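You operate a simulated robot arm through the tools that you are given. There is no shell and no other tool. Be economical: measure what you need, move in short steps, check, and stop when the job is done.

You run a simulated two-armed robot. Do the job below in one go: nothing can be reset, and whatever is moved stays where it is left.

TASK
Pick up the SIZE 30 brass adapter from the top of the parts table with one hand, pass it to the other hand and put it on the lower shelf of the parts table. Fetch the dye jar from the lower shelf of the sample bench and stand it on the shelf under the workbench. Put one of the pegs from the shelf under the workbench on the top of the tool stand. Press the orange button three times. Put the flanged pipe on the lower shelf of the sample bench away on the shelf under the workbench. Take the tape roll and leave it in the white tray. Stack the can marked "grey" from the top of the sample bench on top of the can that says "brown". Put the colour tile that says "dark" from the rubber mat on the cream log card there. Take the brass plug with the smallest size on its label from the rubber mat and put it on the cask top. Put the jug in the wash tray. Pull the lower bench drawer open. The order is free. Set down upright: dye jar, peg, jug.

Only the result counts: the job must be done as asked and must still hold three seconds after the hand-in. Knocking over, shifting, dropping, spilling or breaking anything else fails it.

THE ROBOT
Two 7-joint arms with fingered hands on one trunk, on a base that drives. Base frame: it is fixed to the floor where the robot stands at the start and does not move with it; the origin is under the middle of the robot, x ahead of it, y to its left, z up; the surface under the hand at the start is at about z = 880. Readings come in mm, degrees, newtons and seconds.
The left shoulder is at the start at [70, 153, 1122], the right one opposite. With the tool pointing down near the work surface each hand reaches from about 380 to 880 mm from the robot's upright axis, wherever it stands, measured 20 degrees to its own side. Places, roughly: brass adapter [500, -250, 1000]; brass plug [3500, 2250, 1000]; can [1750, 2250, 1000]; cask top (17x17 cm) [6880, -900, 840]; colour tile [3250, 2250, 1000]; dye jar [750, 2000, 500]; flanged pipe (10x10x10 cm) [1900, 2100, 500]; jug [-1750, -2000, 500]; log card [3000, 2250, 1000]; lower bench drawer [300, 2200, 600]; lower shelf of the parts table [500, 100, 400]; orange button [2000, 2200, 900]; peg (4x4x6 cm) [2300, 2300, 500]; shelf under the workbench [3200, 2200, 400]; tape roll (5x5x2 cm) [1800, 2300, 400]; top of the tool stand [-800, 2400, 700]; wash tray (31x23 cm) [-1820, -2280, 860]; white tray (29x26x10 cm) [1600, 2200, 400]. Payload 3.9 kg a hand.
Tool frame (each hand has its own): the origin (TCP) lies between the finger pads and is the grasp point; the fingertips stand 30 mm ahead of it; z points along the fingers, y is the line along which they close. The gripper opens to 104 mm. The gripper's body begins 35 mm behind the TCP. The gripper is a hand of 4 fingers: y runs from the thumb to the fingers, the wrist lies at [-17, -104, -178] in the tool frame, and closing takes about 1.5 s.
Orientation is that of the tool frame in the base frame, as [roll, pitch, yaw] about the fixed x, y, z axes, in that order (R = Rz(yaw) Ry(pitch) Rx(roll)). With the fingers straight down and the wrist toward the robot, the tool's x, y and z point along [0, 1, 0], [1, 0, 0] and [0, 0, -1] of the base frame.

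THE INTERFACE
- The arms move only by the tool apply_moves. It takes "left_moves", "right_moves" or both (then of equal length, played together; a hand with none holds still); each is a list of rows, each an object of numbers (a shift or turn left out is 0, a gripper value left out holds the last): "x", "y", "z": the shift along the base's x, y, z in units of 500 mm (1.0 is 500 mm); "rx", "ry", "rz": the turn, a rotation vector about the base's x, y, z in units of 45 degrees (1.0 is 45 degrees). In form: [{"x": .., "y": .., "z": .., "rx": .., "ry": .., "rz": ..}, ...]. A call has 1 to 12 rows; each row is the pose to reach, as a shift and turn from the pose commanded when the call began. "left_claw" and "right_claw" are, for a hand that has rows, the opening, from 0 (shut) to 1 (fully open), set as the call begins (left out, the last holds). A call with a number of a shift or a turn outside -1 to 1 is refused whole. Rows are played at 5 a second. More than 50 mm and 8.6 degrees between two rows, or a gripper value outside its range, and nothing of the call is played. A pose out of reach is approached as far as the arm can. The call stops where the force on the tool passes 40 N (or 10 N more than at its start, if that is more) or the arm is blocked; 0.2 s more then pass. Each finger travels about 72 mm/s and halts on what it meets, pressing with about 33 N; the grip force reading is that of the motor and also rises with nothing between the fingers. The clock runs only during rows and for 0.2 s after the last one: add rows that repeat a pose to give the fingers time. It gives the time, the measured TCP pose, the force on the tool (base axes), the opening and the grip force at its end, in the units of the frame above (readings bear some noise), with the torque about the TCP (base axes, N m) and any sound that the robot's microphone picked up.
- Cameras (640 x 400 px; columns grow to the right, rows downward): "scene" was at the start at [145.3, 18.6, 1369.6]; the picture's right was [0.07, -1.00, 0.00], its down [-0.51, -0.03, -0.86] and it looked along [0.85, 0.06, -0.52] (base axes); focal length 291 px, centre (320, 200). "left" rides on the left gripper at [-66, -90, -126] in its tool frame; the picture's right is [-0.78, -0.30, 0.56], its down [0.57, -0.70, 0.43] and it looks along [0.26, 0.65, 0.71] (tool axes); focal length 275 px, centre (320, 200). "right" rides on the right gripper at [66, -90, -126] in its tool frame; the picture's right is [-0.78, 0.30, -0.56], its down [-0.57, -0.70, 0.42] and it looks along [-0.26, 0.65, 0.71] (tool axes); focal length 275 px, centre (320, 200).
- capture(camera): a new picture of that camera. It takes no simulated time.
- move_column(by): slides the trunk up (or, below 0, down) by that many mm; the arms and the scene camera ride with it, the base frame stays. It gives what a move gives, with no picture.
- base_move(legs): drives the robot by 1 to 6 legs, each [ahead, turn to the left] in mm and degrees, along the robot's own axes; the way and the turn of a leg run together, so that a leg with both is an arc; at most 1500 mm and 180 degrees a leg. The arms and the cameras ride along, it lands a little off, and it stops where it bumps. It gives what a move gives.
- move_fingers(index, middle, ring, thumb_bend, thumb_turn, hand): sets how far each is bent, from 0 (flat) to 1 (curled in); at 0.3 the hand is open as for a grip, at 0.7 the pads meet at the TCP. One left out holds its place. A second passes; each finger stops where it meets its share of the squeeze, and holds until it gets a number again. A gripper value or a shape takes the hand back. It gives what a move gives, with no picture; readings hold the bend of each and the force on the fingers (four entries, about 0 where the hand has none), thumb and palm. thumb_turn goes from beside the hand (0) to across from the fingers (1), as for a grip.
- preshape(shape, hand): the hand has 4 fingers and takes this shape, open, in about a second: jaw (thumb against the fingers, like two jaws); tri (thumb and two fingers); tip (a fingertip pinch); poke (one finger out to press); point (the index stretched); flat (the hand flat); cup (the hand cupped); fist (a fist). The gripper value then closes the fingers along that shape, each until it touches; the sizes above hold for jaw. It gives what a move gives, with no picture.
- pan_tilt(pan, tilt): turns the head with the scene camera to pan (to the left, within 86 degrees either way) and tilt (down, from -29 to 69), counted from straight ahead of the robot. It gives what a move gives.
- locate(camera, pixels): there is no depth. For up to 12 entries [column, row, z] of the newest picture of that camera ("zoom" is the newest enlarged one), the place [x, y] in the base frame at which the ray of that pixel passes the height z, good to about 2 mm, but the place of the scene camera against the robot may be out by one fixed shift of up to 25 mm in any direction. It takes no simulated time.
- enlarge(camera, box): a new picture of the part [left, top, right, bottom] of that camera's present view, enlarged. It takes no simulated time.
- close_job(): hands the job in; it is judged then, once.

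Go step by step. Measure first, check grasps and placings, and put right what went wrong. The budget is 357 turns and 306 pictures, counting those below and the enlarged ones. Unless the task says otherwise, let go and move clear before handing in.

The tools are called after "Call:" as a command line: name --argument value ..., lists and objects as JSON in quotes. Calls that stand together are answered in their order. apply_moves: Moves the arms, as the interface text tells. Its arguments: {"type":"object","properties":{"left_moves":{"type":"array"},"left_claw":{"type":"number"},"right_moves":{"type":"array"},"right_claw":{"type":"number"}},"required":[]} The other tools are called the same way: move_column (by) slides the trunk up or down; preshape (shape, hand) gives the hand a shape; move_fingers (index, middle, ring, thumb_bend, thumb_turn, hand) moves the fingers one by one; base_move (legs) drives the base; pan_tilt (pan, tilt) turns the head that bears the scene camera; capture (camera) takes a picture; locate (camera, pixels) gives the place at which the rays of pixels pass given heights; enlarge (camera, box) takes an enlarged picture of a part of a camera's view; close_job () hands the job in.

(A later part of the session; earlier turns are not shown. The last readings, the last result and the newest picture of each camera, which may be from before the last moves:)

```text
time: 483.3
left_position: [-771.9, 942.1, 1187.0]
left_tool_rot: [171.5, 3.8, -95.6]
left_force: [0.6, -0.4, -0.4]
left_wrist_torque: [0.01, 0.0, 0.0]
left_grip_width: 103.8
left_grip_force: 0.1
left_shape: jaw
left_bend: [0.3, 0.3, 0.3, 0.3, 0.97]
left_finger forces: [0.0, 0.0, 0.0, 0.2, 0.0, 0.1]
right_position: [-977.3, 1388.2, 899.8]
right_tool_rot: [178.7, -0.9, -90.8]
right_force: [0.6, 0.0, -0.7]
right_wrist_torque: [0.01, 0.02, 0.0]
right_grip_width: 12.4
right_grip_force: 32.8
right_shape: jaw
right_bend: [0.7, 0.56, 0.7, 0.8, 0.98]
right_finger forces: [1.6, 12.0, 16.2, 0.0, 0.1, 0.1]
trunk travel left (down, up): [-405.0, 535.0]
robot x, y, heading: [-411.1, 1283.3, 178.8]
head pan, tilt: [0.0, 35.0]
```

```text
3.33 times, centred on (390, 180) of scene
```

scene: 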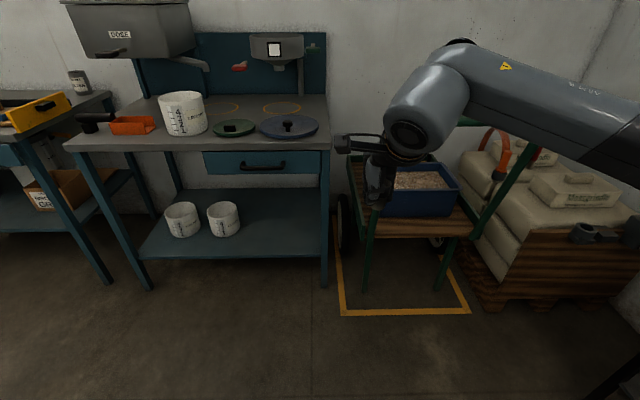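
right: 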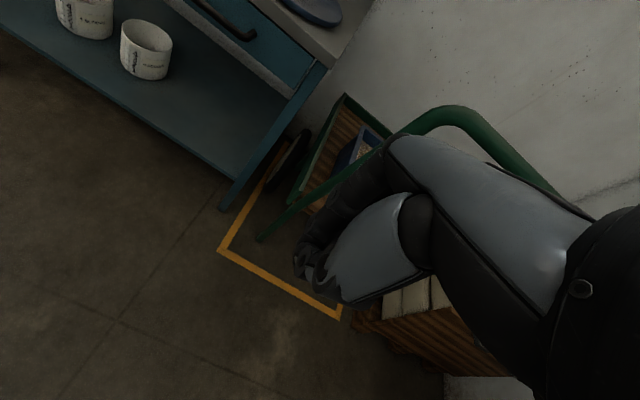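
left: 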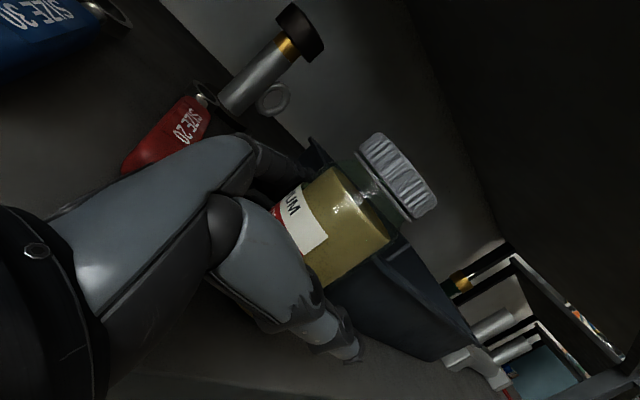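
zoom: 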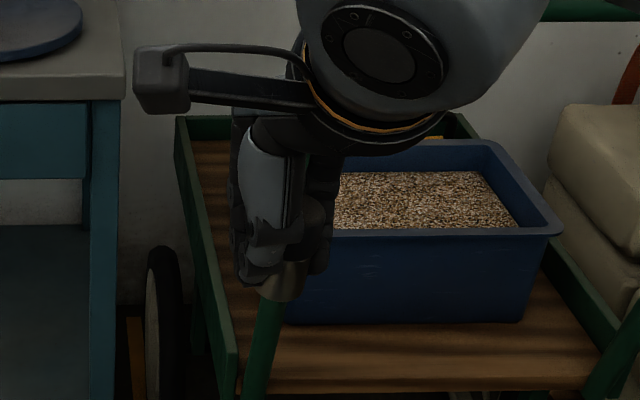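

The peg's steel foot is visible under the fingers; still held. I turn toward the tool stand at heading ~112° and look.

Call:
base_move --legs '[[0, -67], [150, 0]]'

Call:
capture --camera "scene"

```text
time: 487.6
left_position: [-918.7, 1625.5, 1185.4]
left_tool_rot: [171.7, 3.9, -163.4]
left_force: [-0.8, 0.2, -0.2]
left_wrist_torque: [-0.03, 0.01, 0.01]
left_grip_width: 103.6
left_grip_force: 0.0
left_shape: jaw
left_bend: [0.3, 0.3, 0.3, 0.3, 0.97]
left_finger forces: [0.1, 0.0, 0.0, 0.0, 0.0, 0.0]
right_position: [-581.1, 1984.2, 900.7]
right_tool_rot: [178.9, -0.9, -158.8]
right_force: [-0.3, 0.4, -1.2]
right_wrist_torque: [0.0, 0.03, 0.0]
right_grip_width: 12.4
right_grip_force: 32.9
right_shape: jaw
right_bend: [0.7, 0.56, 0.7, 0.8, 0.98]
right_finger forces: [1.6, 11.7, 15.1, 0.0, 0.0, 0.0]
trunk travel left (down, up): [-405.0, 535.0]
robot x, y, heading: [-463.2, 1421.0, 111.0]
head pan, tilt: [0.0, 35.0]
```

```text
130 pictures are left
```

scene: 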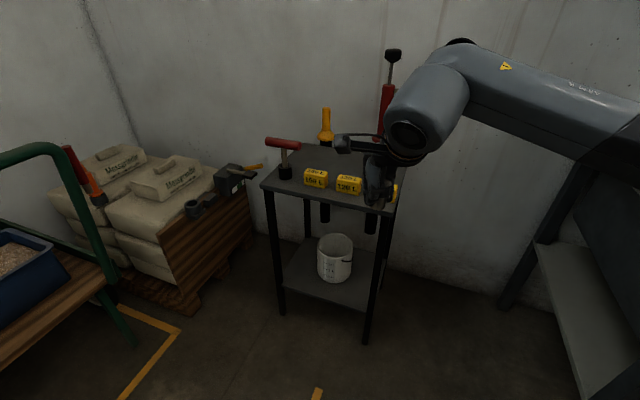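

Call:
enlarge --camera "scene" --box '[240, 90, 420, 230]'

Call:
locate --camera "scene" --pixels '[[262, 186, 700], [315, 188, 700], [348, 194, 700], [285, 178, 700], [325, 150, 700], [345, 165, 700], [330, 165, 700], [385, 165, 700], [355, 155, 700]]'

```text
2.86 times, centred on (330, 160) of scene
```

zoom: 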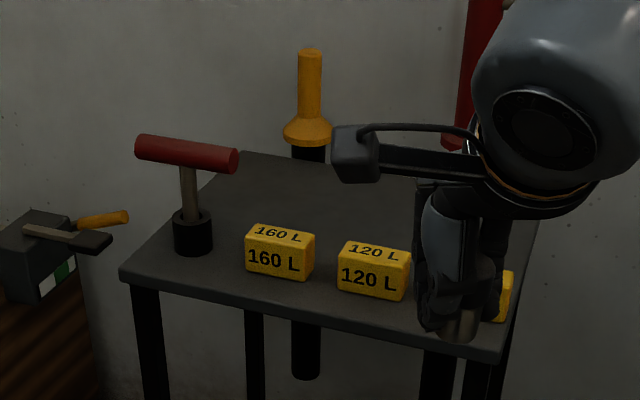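

```text
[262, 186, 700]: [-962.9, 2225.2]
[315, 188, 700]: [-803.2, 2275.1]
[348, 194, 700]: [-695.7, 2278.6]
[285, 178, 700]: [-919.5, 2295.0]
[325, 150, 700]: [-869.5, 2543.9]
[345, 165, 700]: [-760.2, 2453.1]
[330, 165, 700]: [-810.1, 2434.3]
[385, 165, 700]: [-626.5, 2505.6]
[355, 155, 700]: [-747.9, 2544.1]
```

Free spot in the stand's middle is around (-760,2400). I drive 450 mm, keeping the peg high.

Call:
base_move --legs '[[445, 0]]'

Call:
capture --camera "scene"

Call:
capture --camera "right"

```text
time: 490.2
left_position: [-1074.5, 2038.0, 1186.3]
left_tool_rot: [171.6, 3.9, -163.5]
left_force: [-0.8, -0.2, -0.2]
left_wrist_torque: [-0.02, 0.0, -0.04]
left_grip_width: 103.6
left_grip_force: 0.0
left_shape: jaw
left_bend: [0.3, 0.3, 0.3, 0.3, 0.97]
left_finger forces: [0.0, 0.1, 0.0, 0.0, 0.0, 0.0]
right_position: [-739.0, 2394.0, 900.9]
right_tool_rot: [178.7, -1.0, -158.9]
right_force: [-0.2, 0.2, -1.1]
right_wrist_torque: [-0.03, -0.01, 0.01]
right_grip_width: 12.5
right_grip_force: 32.5
right_shape: jaw
right_bend: [0.7, 0.56, 0.7, 0.8, 0.98]
right_finger forces: [1.7, 11.8, 15.2, 0.1, 0.0, 0.0]
trunk travel left (down, up): [-405.0, 535.0]
robot x, y, heading: [-622.6, 1831.1, 110.9]
head pan, tilt: [0.0, 35.0]
```

```text
128 pictures are left
```

scene: 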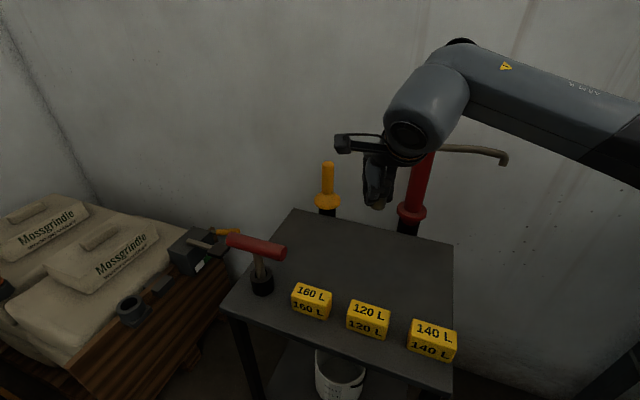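

```text
127 pictures are left
```

right: 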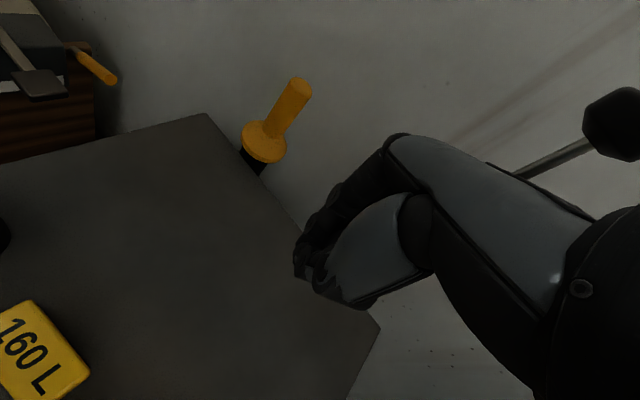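

The hand is over the stand's middle, well clear of tools. I shift slightly left and lower.

Call:
apply_moves --right_moves '[{"x": -0.03, "y": -0.01, "z": -0.05}, {"x": -0.056, "y": -0.022, "z": -0.1}, {"x": -0.056, "y": -0.022, "z": -0.15}, {"x": -0.056, "y": -0.022, "z": -0.2}, {"x": -0.056, "y": -0.022, "z": -0.25}, {"x": -0.056, "y": -0.022, "z": -0.27}, {"x": -0.056, "y": -0.022, "z": -0.27}]'

Call:
enlarge --camera "scene" --box '[220, 120, 480, 380]'

Call:
capture --camera "right"

```text
time: 491.9
left_position: [-1074.9, 2037.6, 1187.4]
left_tool_rot: [171.6, 3.8, -163.5]
left_force: [0.7, -1.0, -0.4]
left_wrist_torque: [0.02, -0.03, 0.0]
left_grip_width: 103.8
left_grip_force: 0.0
left_shape: jaw
left_bend: [0.3, 0.3, 0.3, 0.3, 0.97]
left_finger forces: [0.0, 0.0, 0.0, 0.0, 0.0, 0.0]
right_position: [-764.5, 2383.9, 765.6]
right_tool_rot: [178.7, -0.8, -158.9]
right_force: [0.3, 0.2, -1.4]
right_wrist_torque: [0.01, 0.01, 0.0]
right_grip_width: 12.5
right_grip_force: 33.2
right_shape: jaw
right_bend: [0.7, 0.56, 0.7, 0.8, 0.98]
right_finger forces: [1.6, 11.8, 16.0, 0.0, 0.0, 0.1]
trunk travel left (down, up): [-405.0, 535.0]
robot x, y, heading: [-624.9, 1832.3, 110.8]
head pan, tilt: [0.0, 35.0]
```

```text
1.54 times, centred on (350, 250) of scene
```

zoom: 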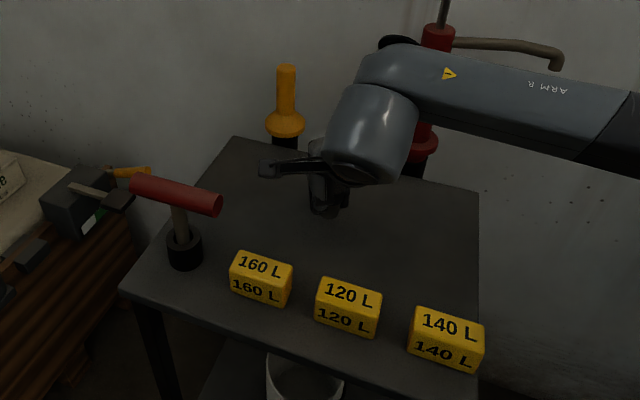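

```text
125 pictures are left
```

right: 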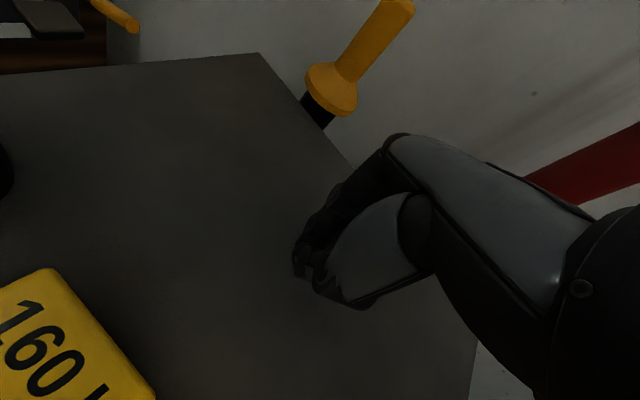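

Call:
apply_moves --right_moves '[{"z": -0.008}, {"z": -0.016}, {"z": -0.024}, {"z": -0.032}, {"z": -0.04}, {"z": -0.048}]'

Call:
enlarge --camera "scene" --box '[310, 200, 400, 290]'

```text
time: 493.2
left_position: [-1074.3, 2036.8, 1186.4]
left_tool_rot: [171.6, 3.8, -163.6]
left_force: [-0.4, 0.5, -0.2]
left_wrist_torque: [0.01, 0.04, 0.0]
left_grip_width: 104.2
left_grip_force: 0.0
left_shape: jaw
left_bend: [0.3, 0.3, 0.3, 0.3, 0.97]
left_finger forces: [0.1, 0.0, 0.1, 0.1, 0.0, 0.1]
right_position: [-765.6, 2385.4, 741.5]
right_tool_rot: [178.8, -0.9, -158.9]
right_force: [0.9, 0.1, -0.6]
right_wrist_torque: [-0.02, 0.0, 0.02]
right_grip_width: 12.1
right_grip_force: 33.3
right_shape: jaw
right_bend: [0.7, 0.56, 0.7, 0.8, 0.98]
right_finger forces: [1.6, 11.7, 16.2, 0.0, 0.1, 0.0]
trunk travel left (down, up): [-405.0, 535.0]
robot x, y, heading: [-623.8, 1835.1, 111.2]
head pan, tilt: [0.0, 35.0]
```

```text
4.44 times, centred on (355, 245) of scene
```

zoom: 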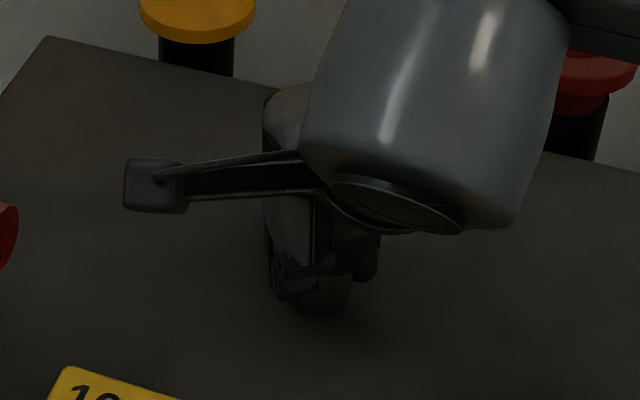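

Call:
apply_moves --right_moves '[{"z": -0.006}, {"z": -0.012}, {"z": -0.018}, {"z": -0.024}, {"z": -0.03}, {"z": -0.036}]'

Call:
enlarge --camera "scene" --box '[310, 200, 400, 290]'

```text
time: 494.6
left_position: [-1073.2, 2034.3, 1188.8]
left_tool_rot: [171.4, 3.8, -163.7]
left_force: [0.4, -0.8, -0.3]
left_wrist_torque: [-0.02, -0.03, 0.03]
left_grip_width: 103.9
left_grip_force: 0.0
left_shape: jaw
left_bend: [0.3, 0.3, 0.3, 0.3, 0.97]
left_finger forces: [0.1, 0.0, 0.1, 0.1, 0.1, 0.0]
right_position: [-767.1, 2385.7, 730.7]
right_tool_rot: [178.0, -1.1, -158.9]
right_force: [0.3, 9.7, 38.1]
right_wrist_torque: [0.54, -0.23, 0.08]
right_grip_width: 12.8
right_grip_force: 32.9
right_shape: jaw
right_bend: [0.7, 0.57, 0.72, 0.81, 0.98]
right_finger forces: [1.9, 15.2, 21.5, 0.0, 0.1, 0.1]
trunk travel left (down, up): [-405.0, 535.0]
robot x, y, heading: [-626.0, 1833.6, 111.1]
head pan, tilt: [0.0, 35.0]
```

```text
4.44 times, centred on (355, 245) of scene
```

zoom: 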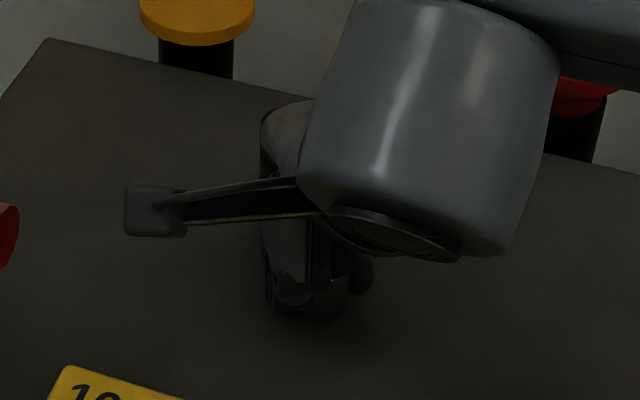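

Contact (38 N). I ease up 3 mm, open, and lift away.

Call:
apply_moves --right_moves '[{"z": 0.005}, {"z": 0.005}]'

Call:
apply_moves --right_moves '[{}, {}, {}, {}, {}, {}, {"z": 0.04}, {"z": 0.1}, {"z": 0.16}, {"z": 0.22}, {"z": 0.28}]' --right_claw 1

Call:
capture --camera "right"

```text
time: 495.2
left_position: [-1073.2, 2034.3, 1186.7]
left_tool_rot: [171.5, 3.8, -163.5]
left_force: [0.1, 0.0, -1.3]
left_wrist_torque: [0.02, 0.03, -0.02]
left_grip_width: 103.5
left_grip_force: 0.1
left_shape: jaw
left_bend: [0.3, 0.3, 0.3, 0.3, 0.97]
left_finger forces: [0.1, 0.0, 0.1, 0.0, 0.1, 0.1]
right_position: [-767.2, 2383.5, 730.4]
right_tool_rot: [178.2, -1.1, -158.8]
right_force: [0.0, 9.4, 31.9]
right_wrist_torque: [0.49, -0.14, 0.03]
right_grip_width: 13.3
right_grip_force: 33.1
right_shape: jaw
right_bend: [0.7, 0.57, 0.72, 0.81, 0.98]
right_finger forces: [1.4, 14.4, 19.0, 0.0, 0.0, 0.1]
trunk travel left (down, up): [-405.0, 535.0]
robot x, y, heading: [-625.1, 1832.7, 110.9]
head pan, tilt: [0.0, 35.0]
```

```text
time: 495.9
left_position: [-1076.6, 2038.6, 1184.1]
left_tool_rot: [171.7, 3.8, -163.5]
left_force: [-0.5, 0.9, -0.6]
left_wrist_torque: [-0.03, -0.02, 0.02]
left_grip_width: 103.9
left_grip_force: 0.1
left_shape: jaw
left_bend: [0.3, 0.3, 0.3, 0.3, 0.97]
left_finger forces: [0.1, 0.0, 0.0, 0.0, 0.1, 0.1]
right_position: [-769.2, 2388.6, 730.4]
right_tool_rot: [178.2, -1.4, -158.8]
right_force: [-1.4, 0.2, -0.2]
right_wrist_torque: [-0.01, 0.0, 0.03]
right_grip_width: 103.8
right_grip_force: 0.1
right_shape: jaw
right_bend: [0.3, 0.3, 0.3, 0.3, 0.97]
right_finger forces: [0.0, 0.1, 0.0, 0.0, 0.0, 0.0]
trunk travel left (down, up): [-405.0, 535.0]
robot x, y, heading: [-626.0, 1829.7, 111.1]
head pan, tilt: [0.0, 35.0]
stopped in row 2 (right hand): the force on the tool passed its limit at 45 N (the readings are from after the stop); the commanded pose is now the measured one
```

```text
122 pictures are left
```

right: 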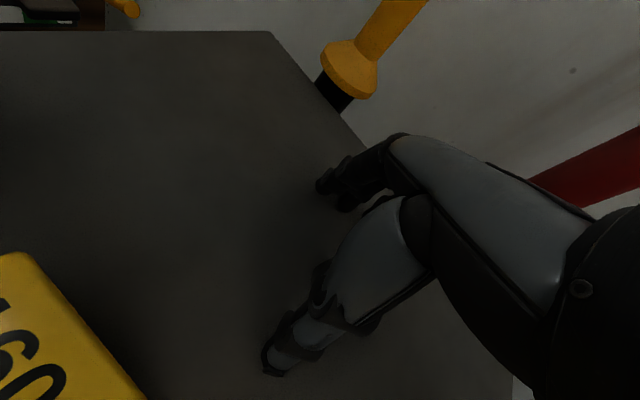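

Call:
apply_moves --right_moves '[{"z": 0.04}, {"z": 0.1}, {"z": 0.16}, {"z": 0.22}, {"z": 0.28}]'

Call:
capture --camera "right"

Call:
capture --camera "scene"

```text
time: 497.1
left_position: [-1074.8, 2035.8, 1186.6]
left_tool_rot: [171.7, 3.8, -163.6]
left_force: [0.6, -0.8, 0.3]
left_wrist_torque: [0.0, 0.03, -0.01]
left_grip_width: 103.9
left_grip_force: 0.0
left_shape: jaw
left_bend: [0.3, 0.3, 0.3, 0.3, 0.97]
left_finger forces: [0.0, 0.0, 0.0, 0.1, 0.0, 0.1]
right_position: [-769.9, 2385.0, 873.4]
right_tool_rot: [178.2, -1.4, -159.0]
right_force: [0.2, -0.2, 0.6]
right_wrist_torque: [-0.02, 0.02, 0.03]
right_grip_width: 103.7
right_grip_force: 0.1
right_shape: jaw
right_bend: [0.3, 0.3, 0.3, 0.3, 0.97]
right_finger forces: [0.1, 0.0, 0.0, 0.0, 0.1, 0.1]
trunk travel left (down, up): [-405.0, 535.0]
robot x, y, heading: [-621.3, 1831.0, 110.9]
head pan, tilt: [0.0, 35.0]
```

```text
121 pictures are left
```

right: 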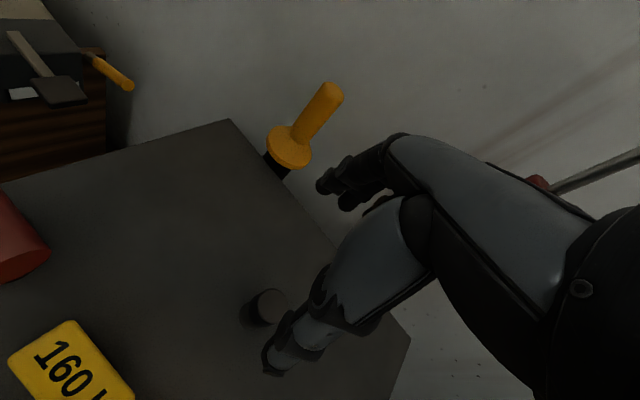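

```text
120 pictures are left
```

scene: 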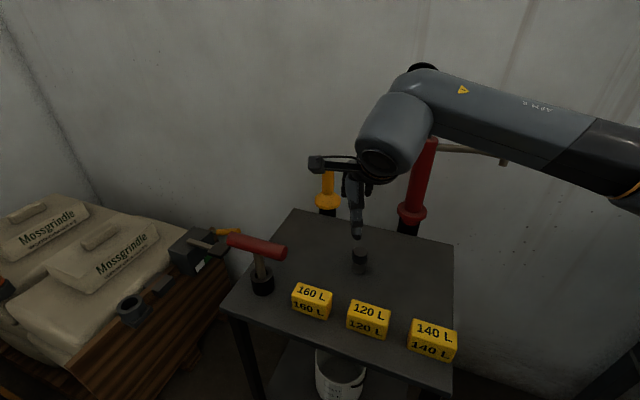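

The peg stands upright on the tool stand. I back off and drive to the sample bench's right half.

Call:
base_move --legs '[[-600, 0], [0, -111], [1080, 0], [1070, 0], [0, 90]]'

Call:
pan_tilt --pan -5 --tilt 40

Call:
capture --camera "scene"

```text
time: 519.1
left_position: [1369.4, 1663.4, 1186.6]
left_tool_rot: [171.6, 3.9, 177.5]
left_force: [0.2, 0.0, 0.0]
left_wrist_torque: [-0.03, -0.03, 0.02]
left_grip_width: 103.8
left_grip_force: 0.1
left_shape: jaw
left_bend: [0.3, 0.3, 0.3, 0.3, 0.97]
left_finger forces: [0.1, 0.1, 0.0, 0.1, 0.0, 0.0]
right_position: [1772.1, 1893.9, 872.5]
right_tool_rot: [178.1, -1.4, -177.8]
right_force: [0.3, -1.1, 1.0]
right_wrist_torque: [-0.02, 0.02, 0.01]
right_grip_width: 103.7
right_grip_force: 0.0
right_shape: jaw
right_bend: [0.3, 0.3, 0.3, 0.3, 0.97]
right_finger forces: [0.0, 0.0, 0.0, 0.0, 0.1, 0.1]
trunk travel left (down, up): [-405.0, 535.0]
robot x, y, heading: [1730.9, 1326.1, 91.9]
head pan, tilt: [0.0, 35.0]
```

```text
time: 519.7
left_position: [1370.6, 1665.2, 1186.8]
left_tool_rot: [171.6, 3.9, 177.5]
left_force: [0.9, 0.0, 0.4]
left_wrist_torque: [0.0, 0.01, -0.04]
left_grip_width: 103.9
left_grip_force: 0.0
left_shape: jaw
left_bend: [0.3, 0.3, 0.3, 0.3, 0.97]
left_finger forces: [0.0, 0.1, 0.0, 0.0, 0.0, 0.1]
right_position: [1771.5, 1894.2, 872.7]
right_tool_rot: [178.0, -1.4, -177.8]
right_force: [-0.7, 0.0, 0.1]
right_wrist_torque: [0.01, 0.02, 0.01]
right_grip_width: 103.6
right_grip_force: 0.1
right_shape: jaw
right_bend: [0.3, 0.3, 0.3, 0.3, 0.97]
right_finger forces: [0.0, 0.1, 0.0, 0.0, 0.0, 0.1]
trunk travel left (down, up): [-405.0, 535.0]
robot x, y, heading: [1731.2, 1323.7, 92.0]
head pan, tilt: [-5.0, 40.0]
```

```text
119 pictures are left
```

scene: 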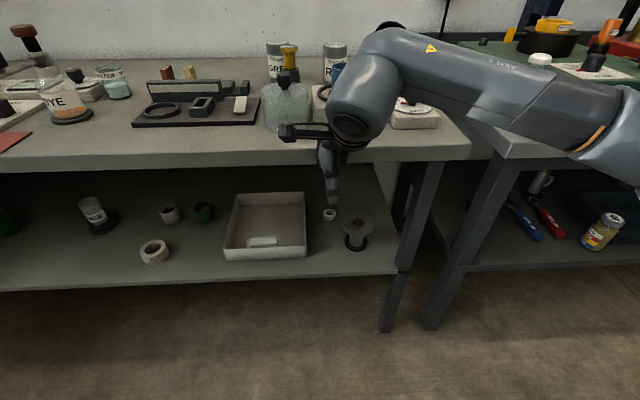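

I back up and raise to see the bench top.

Call:
base_move --legs '[[-150, 0]]'

Call:
move_column --by 300

Call:
apply_moves --right_moves '[{"x": 0.06, "y": -0.05}, {"x": 0.12, "y": -0.1}, {"x": 0.18, "y": -0.15}, {"x": 0.24, "y": -0.2}, {"x": 0.3, "y": -0.25}, {"x": 0.36, "y": -0.3}, {"x": 0.4, "y": -0.36}, {"x": 0.44, "y": -0.42}]'

Call:
pan_tilt --pan -8 --tilt 38

Call:
capture --camera "scene"

```text
time: 521.1
left_position: [1376.1, 1512.4, 1186.4]
left_tool_rot: [171.5, 3.9, 177.5]
left_force: [0.0, -0.5, -0.8]
left_wrist_torque: [0.01, 0.02, -0.03]
left_grip_width: 104.0
left_grip_force: 0.2
left_shape: jaw
left_bend: [0.3, 0.3, 0.3, 0.3, 0.97]
left_finger forces: [0.0, 0.0, 0.1, 0.0, 0.0, 0.0]
right_position: [1778.3, 1744.3, 873.1]
right_tool_rot: [178.1, -1.5, -177.7]
right_force: [-0.8, -0.5, -0.1]
right_wrist_torque: [0.0, 0.0, 0.0]
right_grip_width: 103.9
right_grip_force: 0.1
right_shape: jaw
right_bend: [0.3, 0.3, 0.3, 0.3, 0.97]
right_finger forces: [0.1, 0.1, 0.0, 0.1, 0.1, 0.1]
trunk travel left (down, up): [-405.0, 535.0]
robot x, y, heading: [1735.1, 1172.4, 91.9]
head pan, tilt: [-5.0, 40.0]
```

```text
time: 524.1
left_position: [1376.1, 1513.2, 1486.4]
left_tool_rot: [171.7, 3.8, 177.5]
left_force: [-0.6, 1.4, -0.5]
left_wrist_torque: [0.02, 0.02, -0.02]
left_grip_width: 104.1
left_grip_force: 0.0
left_shape: jaw
left_bend: [0.3, 0.3, 0.3, 0.3, 0.97]
left_finger forces: [0.1, 0.0, 0.0, 0.1, 0.0, 0.0]
right_position: [1778.7, 1745.2, 1171.9]
right_tool_rot: [178.0, -1.5, -177.8]
right_force: [-0.4, 0.4, 0.0]
right_wrist_torque: [0.02, 0.0, 0.0]
right_grip_width: 103.8
right_grip_force: 0.1
right_shape: jaw
right_bend: [0.3, 0.3, 0.3, 0.3, 0.97]
right_finger forces: [0.0, 0.0, 0.1, 0.0, 0.0, 0.0]
trunk travel left (down, up): [-705.0, 235.0]
robot x, y, heading: [1735.1, 1172.0, 92.1]
head pan, tilt: [-5.0, 40.0]
```

```text
time: 525.9
left_position: [1378.7, 1513.6, 1487.2]
left_tool_rot: [171.6, 3.7, 177.5]
left_force: [0.7, -0.5, 0.4]
left_wrist_torque: [-0.01, 0.01, -0.02]
left_grip_width: 104.0
left_grip_force: 0.1
left_shape: jaw
left_bend: [0.3, 0.3, 0.3, 0.3, 0.97]
left_finger forces: [0.0, 0.1, 0.1, 0.0, 0.0, 0.1]
right_position: [2006.3, 1552.2, 1181.6]
right_tool_rot: [178.1, -1.5, -177.7]
right_force: [0.3, -0.2, 0.1]
right_wrist_torque: [0.0, 0.02, -0.01]
right_grip_width: 103.7
right_grip_force: 0.0
right_shape: jaw
right_bend: [0.3, 0.3, 0.3, 0.3, 0.97]
right_finger forces: [0.1, 0.0, 0.0, 0.1, 0.0, 0.0]
right hand out of reach, approached as far as the arm can: row 8
trunk travel left (down, up): [-705.0, 235.0]
robot x, y, heading: [1732.2, 1171.5, 91.9]
head pan, tilt: [-5.0, 40.0]
```

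```text
time: 526.5
left_position: [1378.7, 1514.3, 1487.5]
left_tool_rot: [171.5, 3.8, 177.5]
left_force: [0.3, -0.6, 0.4]
left_wrist_torque: [0.02, 0.01, 0.0]
left_grip_width: 104.0
left_grip_force: 0.1
left_shape: jaw
left_bend: [0.3, 0.3, 0.3, 0.3, 0.97]
left_finger forces: [0.0, 0.0, 0.1, 0.0, 0.0, 0.1]
right_position: [2006.3, 1552.3, 1180.6]
right_tool_rot: [178.2, -1.4, -177.8]
right_force: [0.4, -0.2, 0.1]
right_wrist_torque: [0.03, 0.03, 0.02]
right_grip_width: 103.6
right_grip_force: 0.1
right_shape: jaw
right_bend: [0.3, 0.3, 0.3, 0.3, 0.97]
right_finger forces: [0.0, 0.0, 0.0, 0.0, 0.0, 0.0]
trunk travel left (down, up): [-705.0, 235.0]
robot x, y, heading: [1737.3, 1174.6, 92.0]
head pan, tilt: [-8.0, 38.0]
```

```text
118 pictures are left
```

scene: 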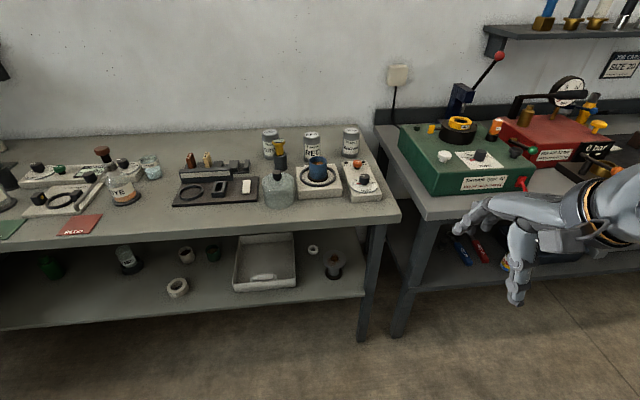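

Call:
enlarge --camera "scene" --box '[240, 115, 400, 215]'

Call:
locate --camera "scene" --pixels '[[270, 156, 880], [312, 160, 880], [350, 156, 880], [270, 131, 1000], [312, 134, 1000], [350, 129, 1000], [358, 164, 925], [318, 161, 980], [280, 155, 880], [278, 205, 880]]'

```text
4.00 times, centred on (320, 165) of scene
```

zoom: 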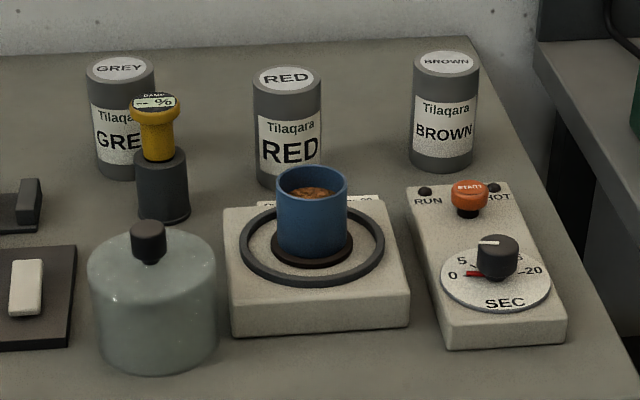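

```text
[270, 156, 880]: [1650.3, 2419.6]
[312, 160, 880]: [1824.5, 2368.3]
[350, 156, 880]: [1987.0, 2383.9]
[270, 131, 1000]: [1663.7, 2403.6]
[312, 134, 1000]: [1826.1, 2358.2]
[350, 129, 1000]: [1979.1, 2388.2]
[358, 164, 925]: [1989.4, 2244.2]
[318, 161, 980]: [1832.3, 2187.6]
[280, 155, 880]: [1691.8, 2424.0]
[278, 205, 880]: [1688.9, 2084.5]
```

GREY ≈ (1673,2387), BROWN ≈ (1995,2369), START button ≈ (2001,2226,925). I'll take GREY with the left hand yawed 30° so the thumb avoids the yellow meter. Reposition first.

Call:
base_move --legs '[[0, -50], [140, 0], [0, 48]]'

Call:
apply_moves --left_moves '[{"x": 0.03, "y": 0.04, "z": -0.04, "rz": -0.06}, {"x": 0.06, "y": 0.08, "z": -0.08, "rz": -0.12}, {"x": 0.1, "y": 0.12, "z": -0.12, "rz": -0.18}, {"x": 0.14, "y": 0.16, "z": -0.16, "rz": -0.24}, {"x": 0.18, "y": 0.2, "z": -0.2, "rz": -0.3}, {"x": 0.22, "y": 0.24, "z": -0.24, "rz": -0.36}, {"x": 0.26, "y": 0.28, "z": -0.28, "rz": -0.42}, {"x": 0.3, "y": 0.32, "z": -0.32, "rz": -0.48}, {"x": 0.34, "y": 0.36, "z": -0.36, "rz": -0.54}, {"x": 0.38, "y": 0.4, "z": -0.4, "rz": -0.6}, {"x": 0.4, "y": 0.44, "z": -0.44, "rz": -0.667}, {"x": 0.4, "y": 0.48, "z": -0.46, "rz": -0.667}]'

Call:
capture --camera "left"

```text
time: 532.3
left_position: [1485.6, 1612.4, 1485.9]
left_tool_rot: [171.6, 3.8, 176.4]
left_force: [-0.4, 0.1, -0.1]
left_wrist_torque: [0.02, -0.01, 0.0]
left_grip_width: 104.0
left_grip_force: 0.1
left_shape: jaw
left_bend: [0.3, 0.3, 0.3, 0.3, 0.97]
left_finger forces: [0.0, 0.0, 0.1, 0.0, 0.0, 0.0]
right_position: [2114.3, 1641.4, 1181.1]
right_tool_rot: [178.2, -1.4, -178.7]
right_force: [0.6, 0.3, -0.6]
right_wrist_torque: [-0.01, 0.01, 0.0]
right_grip_width: 103.8
right_grip_force: 0.0
right_shape: jaw
right_bend: [0.3, 0.3, 0.3, 0.3, 0.97]
right_finger forces: [0.0, 0.1, 0.0, 0.0, 0.0, 0.1]
trunk travel left (down, up): [-705.0, 235.0]
robot x, y, heading: [1837.5, 1267.4, 91.1]
head pan, tilt: [-8.0, 38.0]
```

```text
time: 534.9
left_position: [1686.1, 1854.2, 1255.1]
left_tool_rot: [171.6, 3.8, 146.6]
left_force: [0.8, 0.4, 0.4]
left_wrist_torque: [-0.02, -0.04, 0.03]
left_grip_width: 103.8
left_grip_force: 0.0
left_shape: jaw
left_bend: [0.3, 0.3, 0.3, 0.3, 0.97]
left_finger forces: [0.1, 0.0, 0.0, 0.0, 0.0, 0.0]
right_position: [2113.4, 1640.5, 1180.7]
right_tool_rot: [178.3, -1.4, -178.7]
right_force: [-0.2, 0.2, -0.2]
right_wrist_torque: [0.01, -0.04, 0.03]
right_grip_width: 103.7
right_grip_force: 0.0
right_shape: jaw
right_bend: [0.3, 0.3, 0.3, 0.3, 0.97]
right_finger forces: [0.0, 0.0, 0.0, 0.0, 0.0, 0.1]
trunk travel left (down, up): [-705.0, 235.0]
robot x, y, heading: [1842.7, 1266.3, 90.7]
head pan, tilt: [-8.0, 38.0]
```

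```text
116 pictures are left
```

left: 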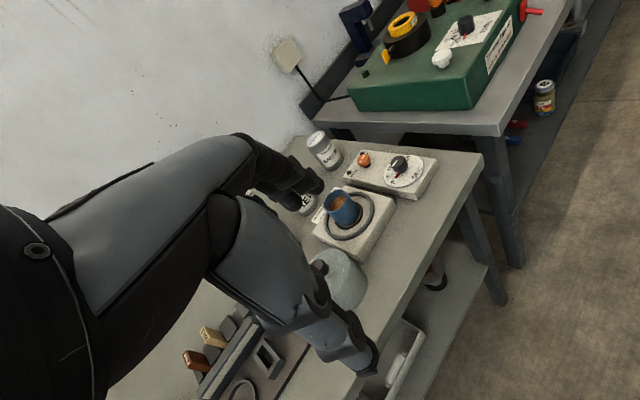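

I remove a residual 9° tilt, drive 365 mm closer, then look.

Call:
apply_moves --left_moves '[{"rx": -0.055, "ry": 0.086}, {"rx": -0.11, "ry": 0.172}, {"rx": -0.11, "ry": 0.172}]'

Call:
base_move --legs '[[365, 0]]'

Call:
apply_moves --left_moves '[{"y": 0.05, "z": -0.03}, {"y": 0.1, "z": -0.06}, {"y": 0.15, "z": -0.1}, {"y": 0.2, "z": -0.14}, {"y": 0.24, "z": -0.16}, {"y": 0.24, "z": -0.16}]'

Call:
capture --camera "left"

Call:
capture --camera "scene"

```text
time: 535.7
left_position: [1684.9, 1852.6, 1256.8]
left_tool_rot: [-180.0, 0.1, 146.8]
left_force: [-0.7, 0.1, 0.0]
left_wrist_torque: [0.01, -0.01, 0.03]
left_grip_width: 104.0
left_grip_force: 0.1
left_shape: jaw
left_bend: [0.3, 0.3, 0.3, 0.3, 0.97]
left_finger forces: [0.0, 0.0, 0.1, 0.0, 0.0, 0.0]
right_position: [2113.2, 1640.7, 1180.9]
right_tool_rot: [178.2, -1.4, -178.8]
right_force: [1.5, 0.5, 0.0]
right_wrist_torque: [-0.02, -0.01, 0.01]
right_grip_width: 103.7
right_grip_force: 0.1
right_shape: jaw
right_bend: [0.3, 0.3, 0.3, 0.3, 0.97]
right_finger forces: [0.0, 0.0, 0.0, 0.0, 0.1, 0.0]
trunk travel left (down, up): [-705.0, 235.0]
robot x, y, heading: [1836.2, 1268.9, 91.2]
head pan, tilt: [-8.0, 38.0]
```

```text
time: 538.1
left_position: [1684.8, 2218.8, 1257.1]
left_tool_rot: [179.9, 0.0, 146.3]
left_force: [-0.7, -0.9, -0.7]
left_wrist_torque: [0.01, 0.02, -0.05]
left_grip_width: 103.9
left_grip_force: 0.1
left_shape: jaw
left_bend: [0.3, 0.3, 0.3, 0.3, 0.97]
left_finger forces: [0.0, 0.1, 0.0, 0.0, 0.0, 0.0]
right_position: [2111.7, 2003.0, 1181.7]
right_tool_rot: [178.2, -1.4, -179.3]
right_force: [0.7, 0.3, 0.5]
right_wrist_torque: [0.0, -0.03, -0.01]
right_grip_width: 103.5
right_grip_force: 0.0
right_shape: jaw
right_bend: [0.3, 0.3, 0.3, 0.3, 0.97]
right_finger forces: [0.1, 0.0, 0.1, 0.0, 0.1, 0.0]
trunk travel left (down, up): [-705.0, 235.0]
robot x, y, heading: [1835.0, 1632.4, 90.6]
head pan, tilt: [-8.0, 38.0]
```

```text
time: 539.5
left_position: [1683.8, 2341.6, 1176.5]
left_tool_rot: [179.9, 0.1, 146.3]
left_force: [-0.2, -0.6, -0.9]
left_wrist_torque: [-0.01, 0.04, -0.03]
left_grip_width: 104.0
left_grip_force: 0.0
left_shape: jaw
left_bend: [0.3, 0.3, 0.3, 0.3, 0.97]
left_finger forces: [0.0, 0.0, 0.0, 0.0, 0.0, 0.1]
right_position: [2110.5, 2004.1, 1181.0]
right_tool_rot: [178.3, -1.4, -179.2]
right_force: [-0.1, -0.5, -0.5]
right_wrist_torque: [-0.01, 0.0, -0.02]
right_grip_width: 103.7
right_grip_force: 0.1
right_shape: jaw
right_bend: [0.3, 0.3, 0.3, 0.3, 0.97]
right_finger forces: [0.0, 0.0, 0.0, 0.0, 0.0, 0.0]
trunk travel left (down, up): [-705.0, 235.0]
robot x, y, heading: [1836.1, 1632.7, 90.8]
head pan, tilt: [-8.0, 38.0]
```

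```text
115 pictures are left
```

left: 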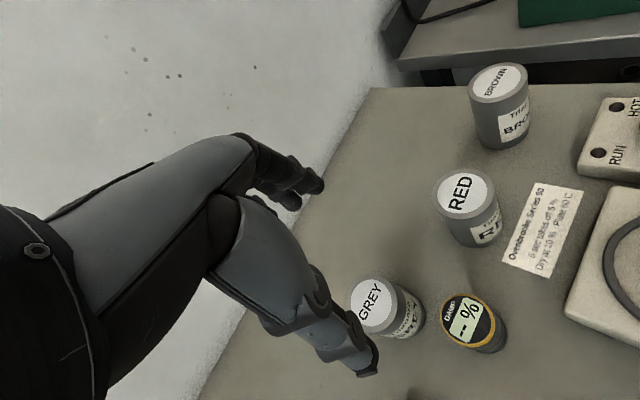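

```text
114 pictures are left
```

scene: 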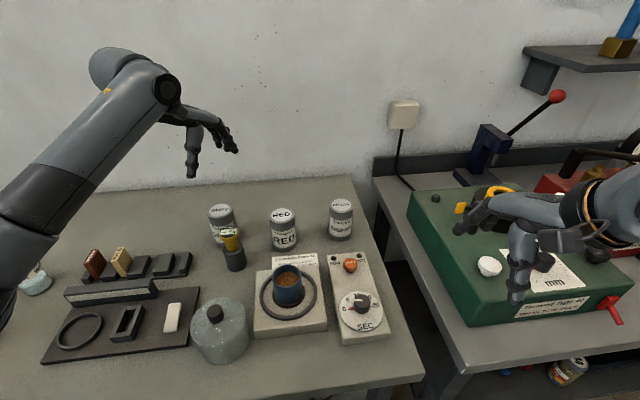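

Call:
locate --camera "left" --pixels '[[373, 306, 995], [373, 306, 985], [498, 82, 995], [463, 193, 995], [470, 320, 985], [403, 330, 880]]'

Call:
locate --camera "scene" --pixels '[[220, 210, 995], [340, 205, 995], [350, 266, 925], [232, 234, 985]]'

```text
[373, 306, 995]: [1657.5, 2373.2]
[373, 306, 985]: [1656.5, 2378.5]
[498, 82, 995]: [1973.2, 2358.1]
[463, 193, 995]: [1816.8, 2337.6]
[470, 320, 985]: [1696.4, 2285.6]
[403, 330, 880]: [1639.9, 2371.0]
```

```text
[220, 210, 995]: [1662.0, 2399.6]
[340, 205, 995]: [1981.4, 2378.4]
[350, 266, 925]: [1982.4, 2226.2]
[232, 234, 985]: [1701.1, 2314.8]
```

GREY at (1657,2374), BROWN at (1973,2358). I move above GREY and descend.

Call:
apply_moves --left_moves '[{"x": -0.027, "y": 0.032}, {"x": -0.054, "y": 0.064}, {"x": -0.054, "y": 0.064, "z": -0.06}, {"x": -0.054, "y": 0.064, "z": -0.12}, {"x": -0.054, "y": 0.064, "z": -0.18}, {"x": -0.054, "y": 0.064, "z": -0.24}, {"x": -0.054, "y": 0.064, "z": -0.24}]'

Call:
capture --camera "left"

```text
time: 541.1
left_position: [1658.5, 2371.6, 1054.8]
left_tool_rot: [179.9, 0.1, 146.3]
left_force: [-0.4, 0.1, 0.4]
left_wrist_torque: [0.01, -0.03, -0.02]
left_grip_width: 103.7
left_grip_force: 0.0
left_shape: jaw
left_bend: [0.3, 0.3, 0.3, 0.3, 0.97]
left_finger forces: [0.0, 0.0, 0.1, 0.0, 0.0, 0.1]
right_position: [2111.6, 2003.4, 1181.2]
right_tool_rot: [178.2, -1.4, -179.2]
right_force: [0.1, 0.7, -0.1]
right_wrist_torque: [-0.01, -0.02, 0.0]
right_grip_width: 103.6
right_grip_force: 0.1
right_shape: jaw
right_bend: [0.3, 0.3, 0.3, 0.3, 0.97]
right_finger forces: [0.0, 0.0, 0.0, 0.1, 0.1, 0.1]
trunk travel left (down, up): [-705.0, 235.0]
robot x, y, heading: [1834.5, 1634.0, 90.8]
head pan, tilt: [-8.0, 38.0]
```

```text
113 pictures are left
```

left: 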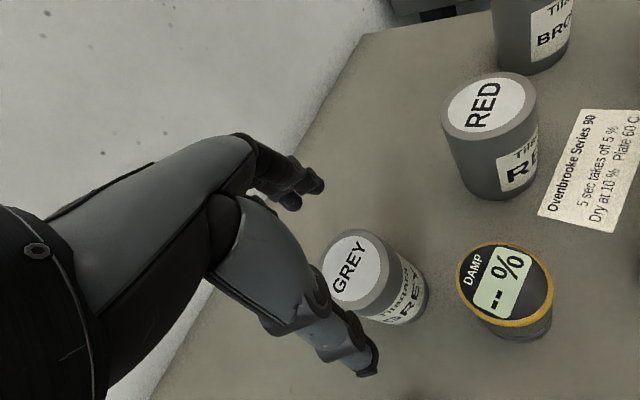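

The GREY top is right where predicted. I descend 70 mm and close.

Call:
apply_moves --left_moves '[{"z": -0.05}, {"z": -0.1}, {"z": -0.14}, {"z": -0.14}]'

Call:
apply_moves --left_moves '[{}, {}, {}, {}, {}, {}, {}]' --left_claw 0

Call:
apply_moves --left_moves '[{"z": 0.05}, {"z": 0.1}, {"z": 0.15}, {"z": 0.2}, {"z": 0.26}, {"z": 0.32}, {"z": 0.36}]'

Call:
capture --camera "scene"

```text
time: 542.1
left_position: [1657.4, 2372.2, 984.7]
left_tool_rot: [179.9, 0.0, 146.4]
left_force: [-0.7, -0.6, -0.5]
left_wrist_torque: [0.02, 0.0, -0.01]
left_grip_width: 104.1
left_grip_force: 0.2
left_shape: jaw
left_bend: [0.3, 0.3, 0.3, 0.3, 0.97]
left_finger forces: [0.0, 0.0, 0.0, 0.0, 0.0, 0.0]
right_position: [2111.0, 2003.9, 1183.0]
right_tool_rot: [178.2, -1.4, -179.2]
right_force: [0.0, 0.2, 0.4]
right_wrist_torque: [0.06, 0.02, -0.01]
right_grip_width: 103.9
right_grip_force: 0.0
right_shape: jaw
right_bend: [0.3, 0.3, 0.3, 0.3, 0.97]
right_finger forces: [0.0, 0.0, 0.1, 0.0, 0.1, 0.0]
trunk travel left (down, up): [-705.0, 235.0]
robot x, y, heading: [1833.8, 1633.4, 90.5]
head pan, tilt: [-8.0, 38.0]
```

```text
time: 543.7
left_position: [1657.8, 2371.6, 985.8]
left_tool_rot: [-179.9, 0.1, 146.3]
left_force: [-0.5, -0.5, -1.1]
left_wrist_torque: [-0.06, 0.04, 0.0]
left_grip_width: 57.7
left_grip_force: 33.1
left_shape: jaw
left_bend: [0.28, 0.36, 0.39, 0.72, 1.0]
left_finger forces: [17.3, 10.3, 0.5, 0.1, 28.7, 0.0]
right_position: [2112.0, 2004.2, 1181.8]
right_tool_rot: [178.1, -1.4, -179.3]
right_force: [0.4, 0.2, 0.1]
right_wrist_torque: [0.01, 0.02, -0.03]
right_grip_width: 103.4
right_grip_force: 0.1
right_shape: jaw
right_bend: [0.3, 0.3, 0.3, 0.3, 0.97]
right_finger forces: [0.0, 0.1, 0.1, 0.0, 0.1, 0.0]
trunk travel left (down, up): [-705.0, 235.0]
robot x, y, heading: [1834.6, 1632.0, 90.8]
head pan, tilt: [-8.0, 38.0]
```

```text
time: 545.3
left_position: [1657.6, 2374.7, 1165.6]
left_tool_rot: [180.0, 0.1, 146.3]
left_force: [0.2, -0.1, -3.8]
left_wrist_torque: [-0.03, 0.0, 0.01]
left_grip_width: 57.7
left_grip_force: 33.0
left_shape: jaw
left_bend: [0.28, 0.36, 0.39, 0.72, 1.0]
left_finger forces: [17.4, 10.7, 0.6, 0.0, 28.7, 0.0]
right_position: [2111.8, 2004.1, 1181.1]
right_tool_rot: [178.2, -1.4, -179.3]
right_force: [0.6, -0.2, 0.7]
right_wrist_torque: [0.01, 0.0, 0.03]
right_grip_width: 103.6
right_grip_force: 0.2
right_shape: jaw
right_bend: [0.3, 0.3, 0.3, 0.3, 0.97]
right_finger forces: [0.0, 0.1, 0.0, 0.1, 0.0, 0.0]
trunk travel left (down, up): [-705.0, 235.0]
robot x, y, heading: [1835.6, 1631.2, 90.5]
head pan, tilt: [-8.0, 38.0]
```

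```text
112 pictures are left
```

scene: 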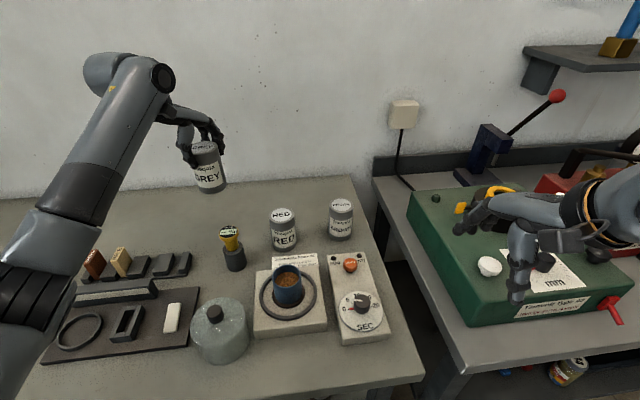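

GREY is lifted. Turning the robot −24° swings it over to BROWN (radius 763 vs 739 mm).

Call:
base_move --legs '[[0, -24]]'

Call:
capture --camera "left"

Call:
capture --camera "scene"

```text
time: 546.9
left_position: [1976.8, 2382.2, 1165.1]
left_tool_rot: [-180.0, 0.0, 122.2]
left_force: [0.2, 0.3, -3.6]
left_wrist_torque: [0.0, -0.02, 0.03]
left_grip_width: 57.5
left_grip_force: 32.6
left_shape: jaw
left_bend: [0.28, 0.36, 0.39, 0.72, 1.0]
left_finger forces: [17.1, 10.7, 0.7, 0.0, 28.8, 0.1]
right_position: [2238.4, 1857.1, 1181.1]
right_tool_rot: [178.3, -1.2, 156.7]
right_force: [0.0, 0.1, -0.3]
right_wrist_torque: [-0.01, -0.01, -0.01]
right_grip_width: 103.7
right_grip_force: 0.0
right_shape: jaw
right_bend: [0.3, 0.3, 0.3, 0.3, 0.97]
right_finger forces: [0.0, 0.0, 0.0, 0.1, 0.1, 0.0]
trunk travel left (down, up): [-705.0, 235.0]
robot x, y, heading: [1835.9, 1634.7, 66.5]
head pan, tilt: [-8.0, 38.0]
```

```text
111 pictures are left
```

left: 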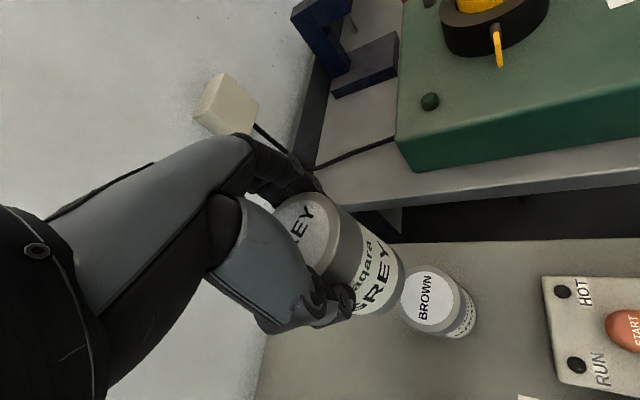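

```text
110 pictures are left
```

scene: 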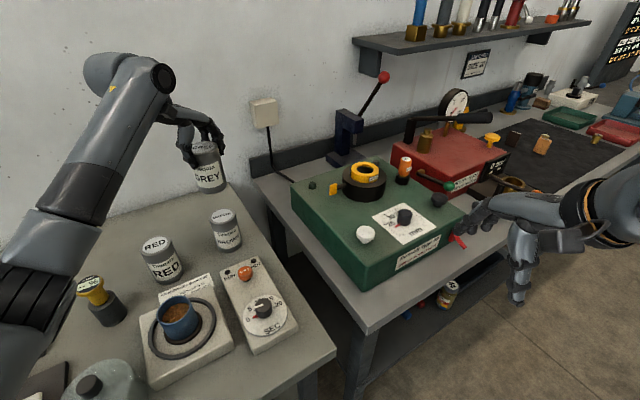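

Call:
locate --camera "left" --pixels '[[432, 299, 995], [432, 299, 985], [625, 325, 930]]'

```text
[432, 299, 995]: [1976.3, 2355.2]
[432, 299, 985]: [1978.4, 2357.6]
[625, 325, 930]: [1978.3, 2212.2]
```

Call:
locate --camera "left" --pixels '[[306, 234, 1175]]'

Call:
enlarge --camera "left" --box '[250, 160, 490, 350]'

```text
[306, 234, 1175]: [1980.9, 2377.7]
```

```text
2.11 times, centred on (370, 255) of left
```

zoom: 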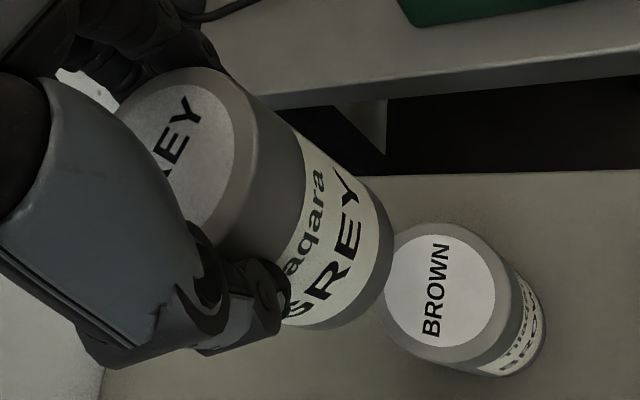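

GREY's axis is at (1980,2378), BROWN at (1977,2358). I shift −20 mm in y and lower to near contact.

Call:
apply_moves --left_moves '[{"x": -0.006, "y": -0.02}, {"x": -0.006, "y": -0.04}, {"x": -0.006, "y": -0.04, "z": -0.04}, {"x": -0.006, "y": -0.04, "z": -0.08}, {"x": -0.006, "y": -0.04, "z": -0.1}, {"x": -0.006, "y": -0.04, "z": -0.1}]'

Call:
enlarge --camera "left" --box '[250, 160, 490, 350]'

Call:
enlarge --camera "scene" --box '[140, 100, 300, 270]'

```text
time: 548.3
left_position: [1975.1, 2362.3, 1115.5]
left_tool_rot: [-179.9, 0.1, 122.1]
left_force: [-0.2, 0.4, -3.5]
left_wrist_torque: [-0.04, -0.01, -0.03]
left_grip_width: 57.4
left_grip_force: 33.0
left_shape: jaw
left_bend: [0.28, 0.36, 0.39, 0.72, 1.0]
left_finger forces: [17.2, 10.7, 0.7, 0.1, 28.5, 0.0]
right_position: [2239.0, 1858.5, 1181.4]
right_tool_rot: [178.2, -1.4, 156.5]
right_force: [0.5, 0.3, -0.2]
right_wrist_torque: [0.01, 0.01, 0.01]
right_grip_width: 103.8
right_grip_force: 0.0
right_shape: jaw
right_bend: [0.3, 0.3, 0.3, 0.3, 0.97]
right_finger forces: [0.0, 0.1, 0.1, 0.0, 0.0, 0.0]
trunk travel left (down, up): [-705.0, 235.0]
robot x, y, heading: [1831.2, 1632.1, 66.5]
head pan, tilt: [-8.0, 38.0]
```

```text
2.11 times, centred on (370, 255) of left
```

zoom: 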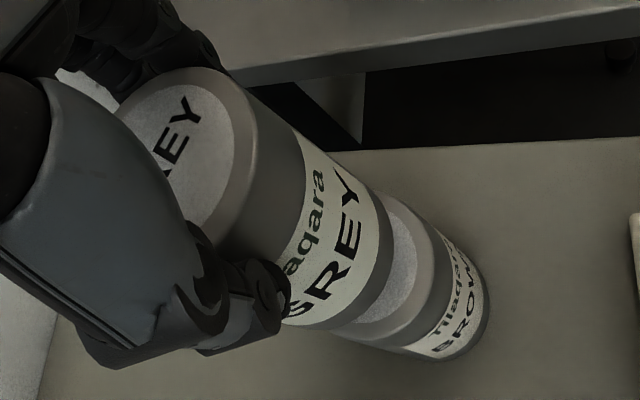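

```text
2.35 times, centred on (220, 185) of scene
```

zoom: 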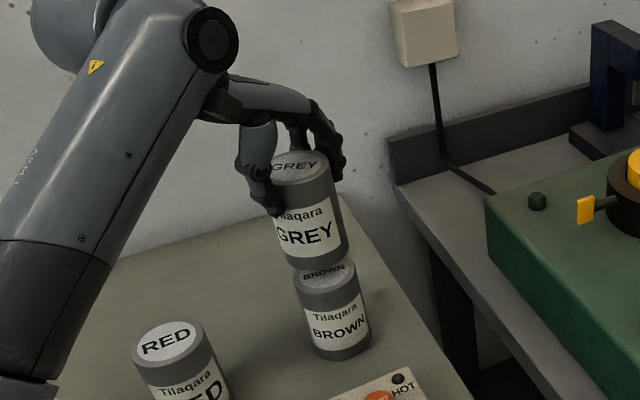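

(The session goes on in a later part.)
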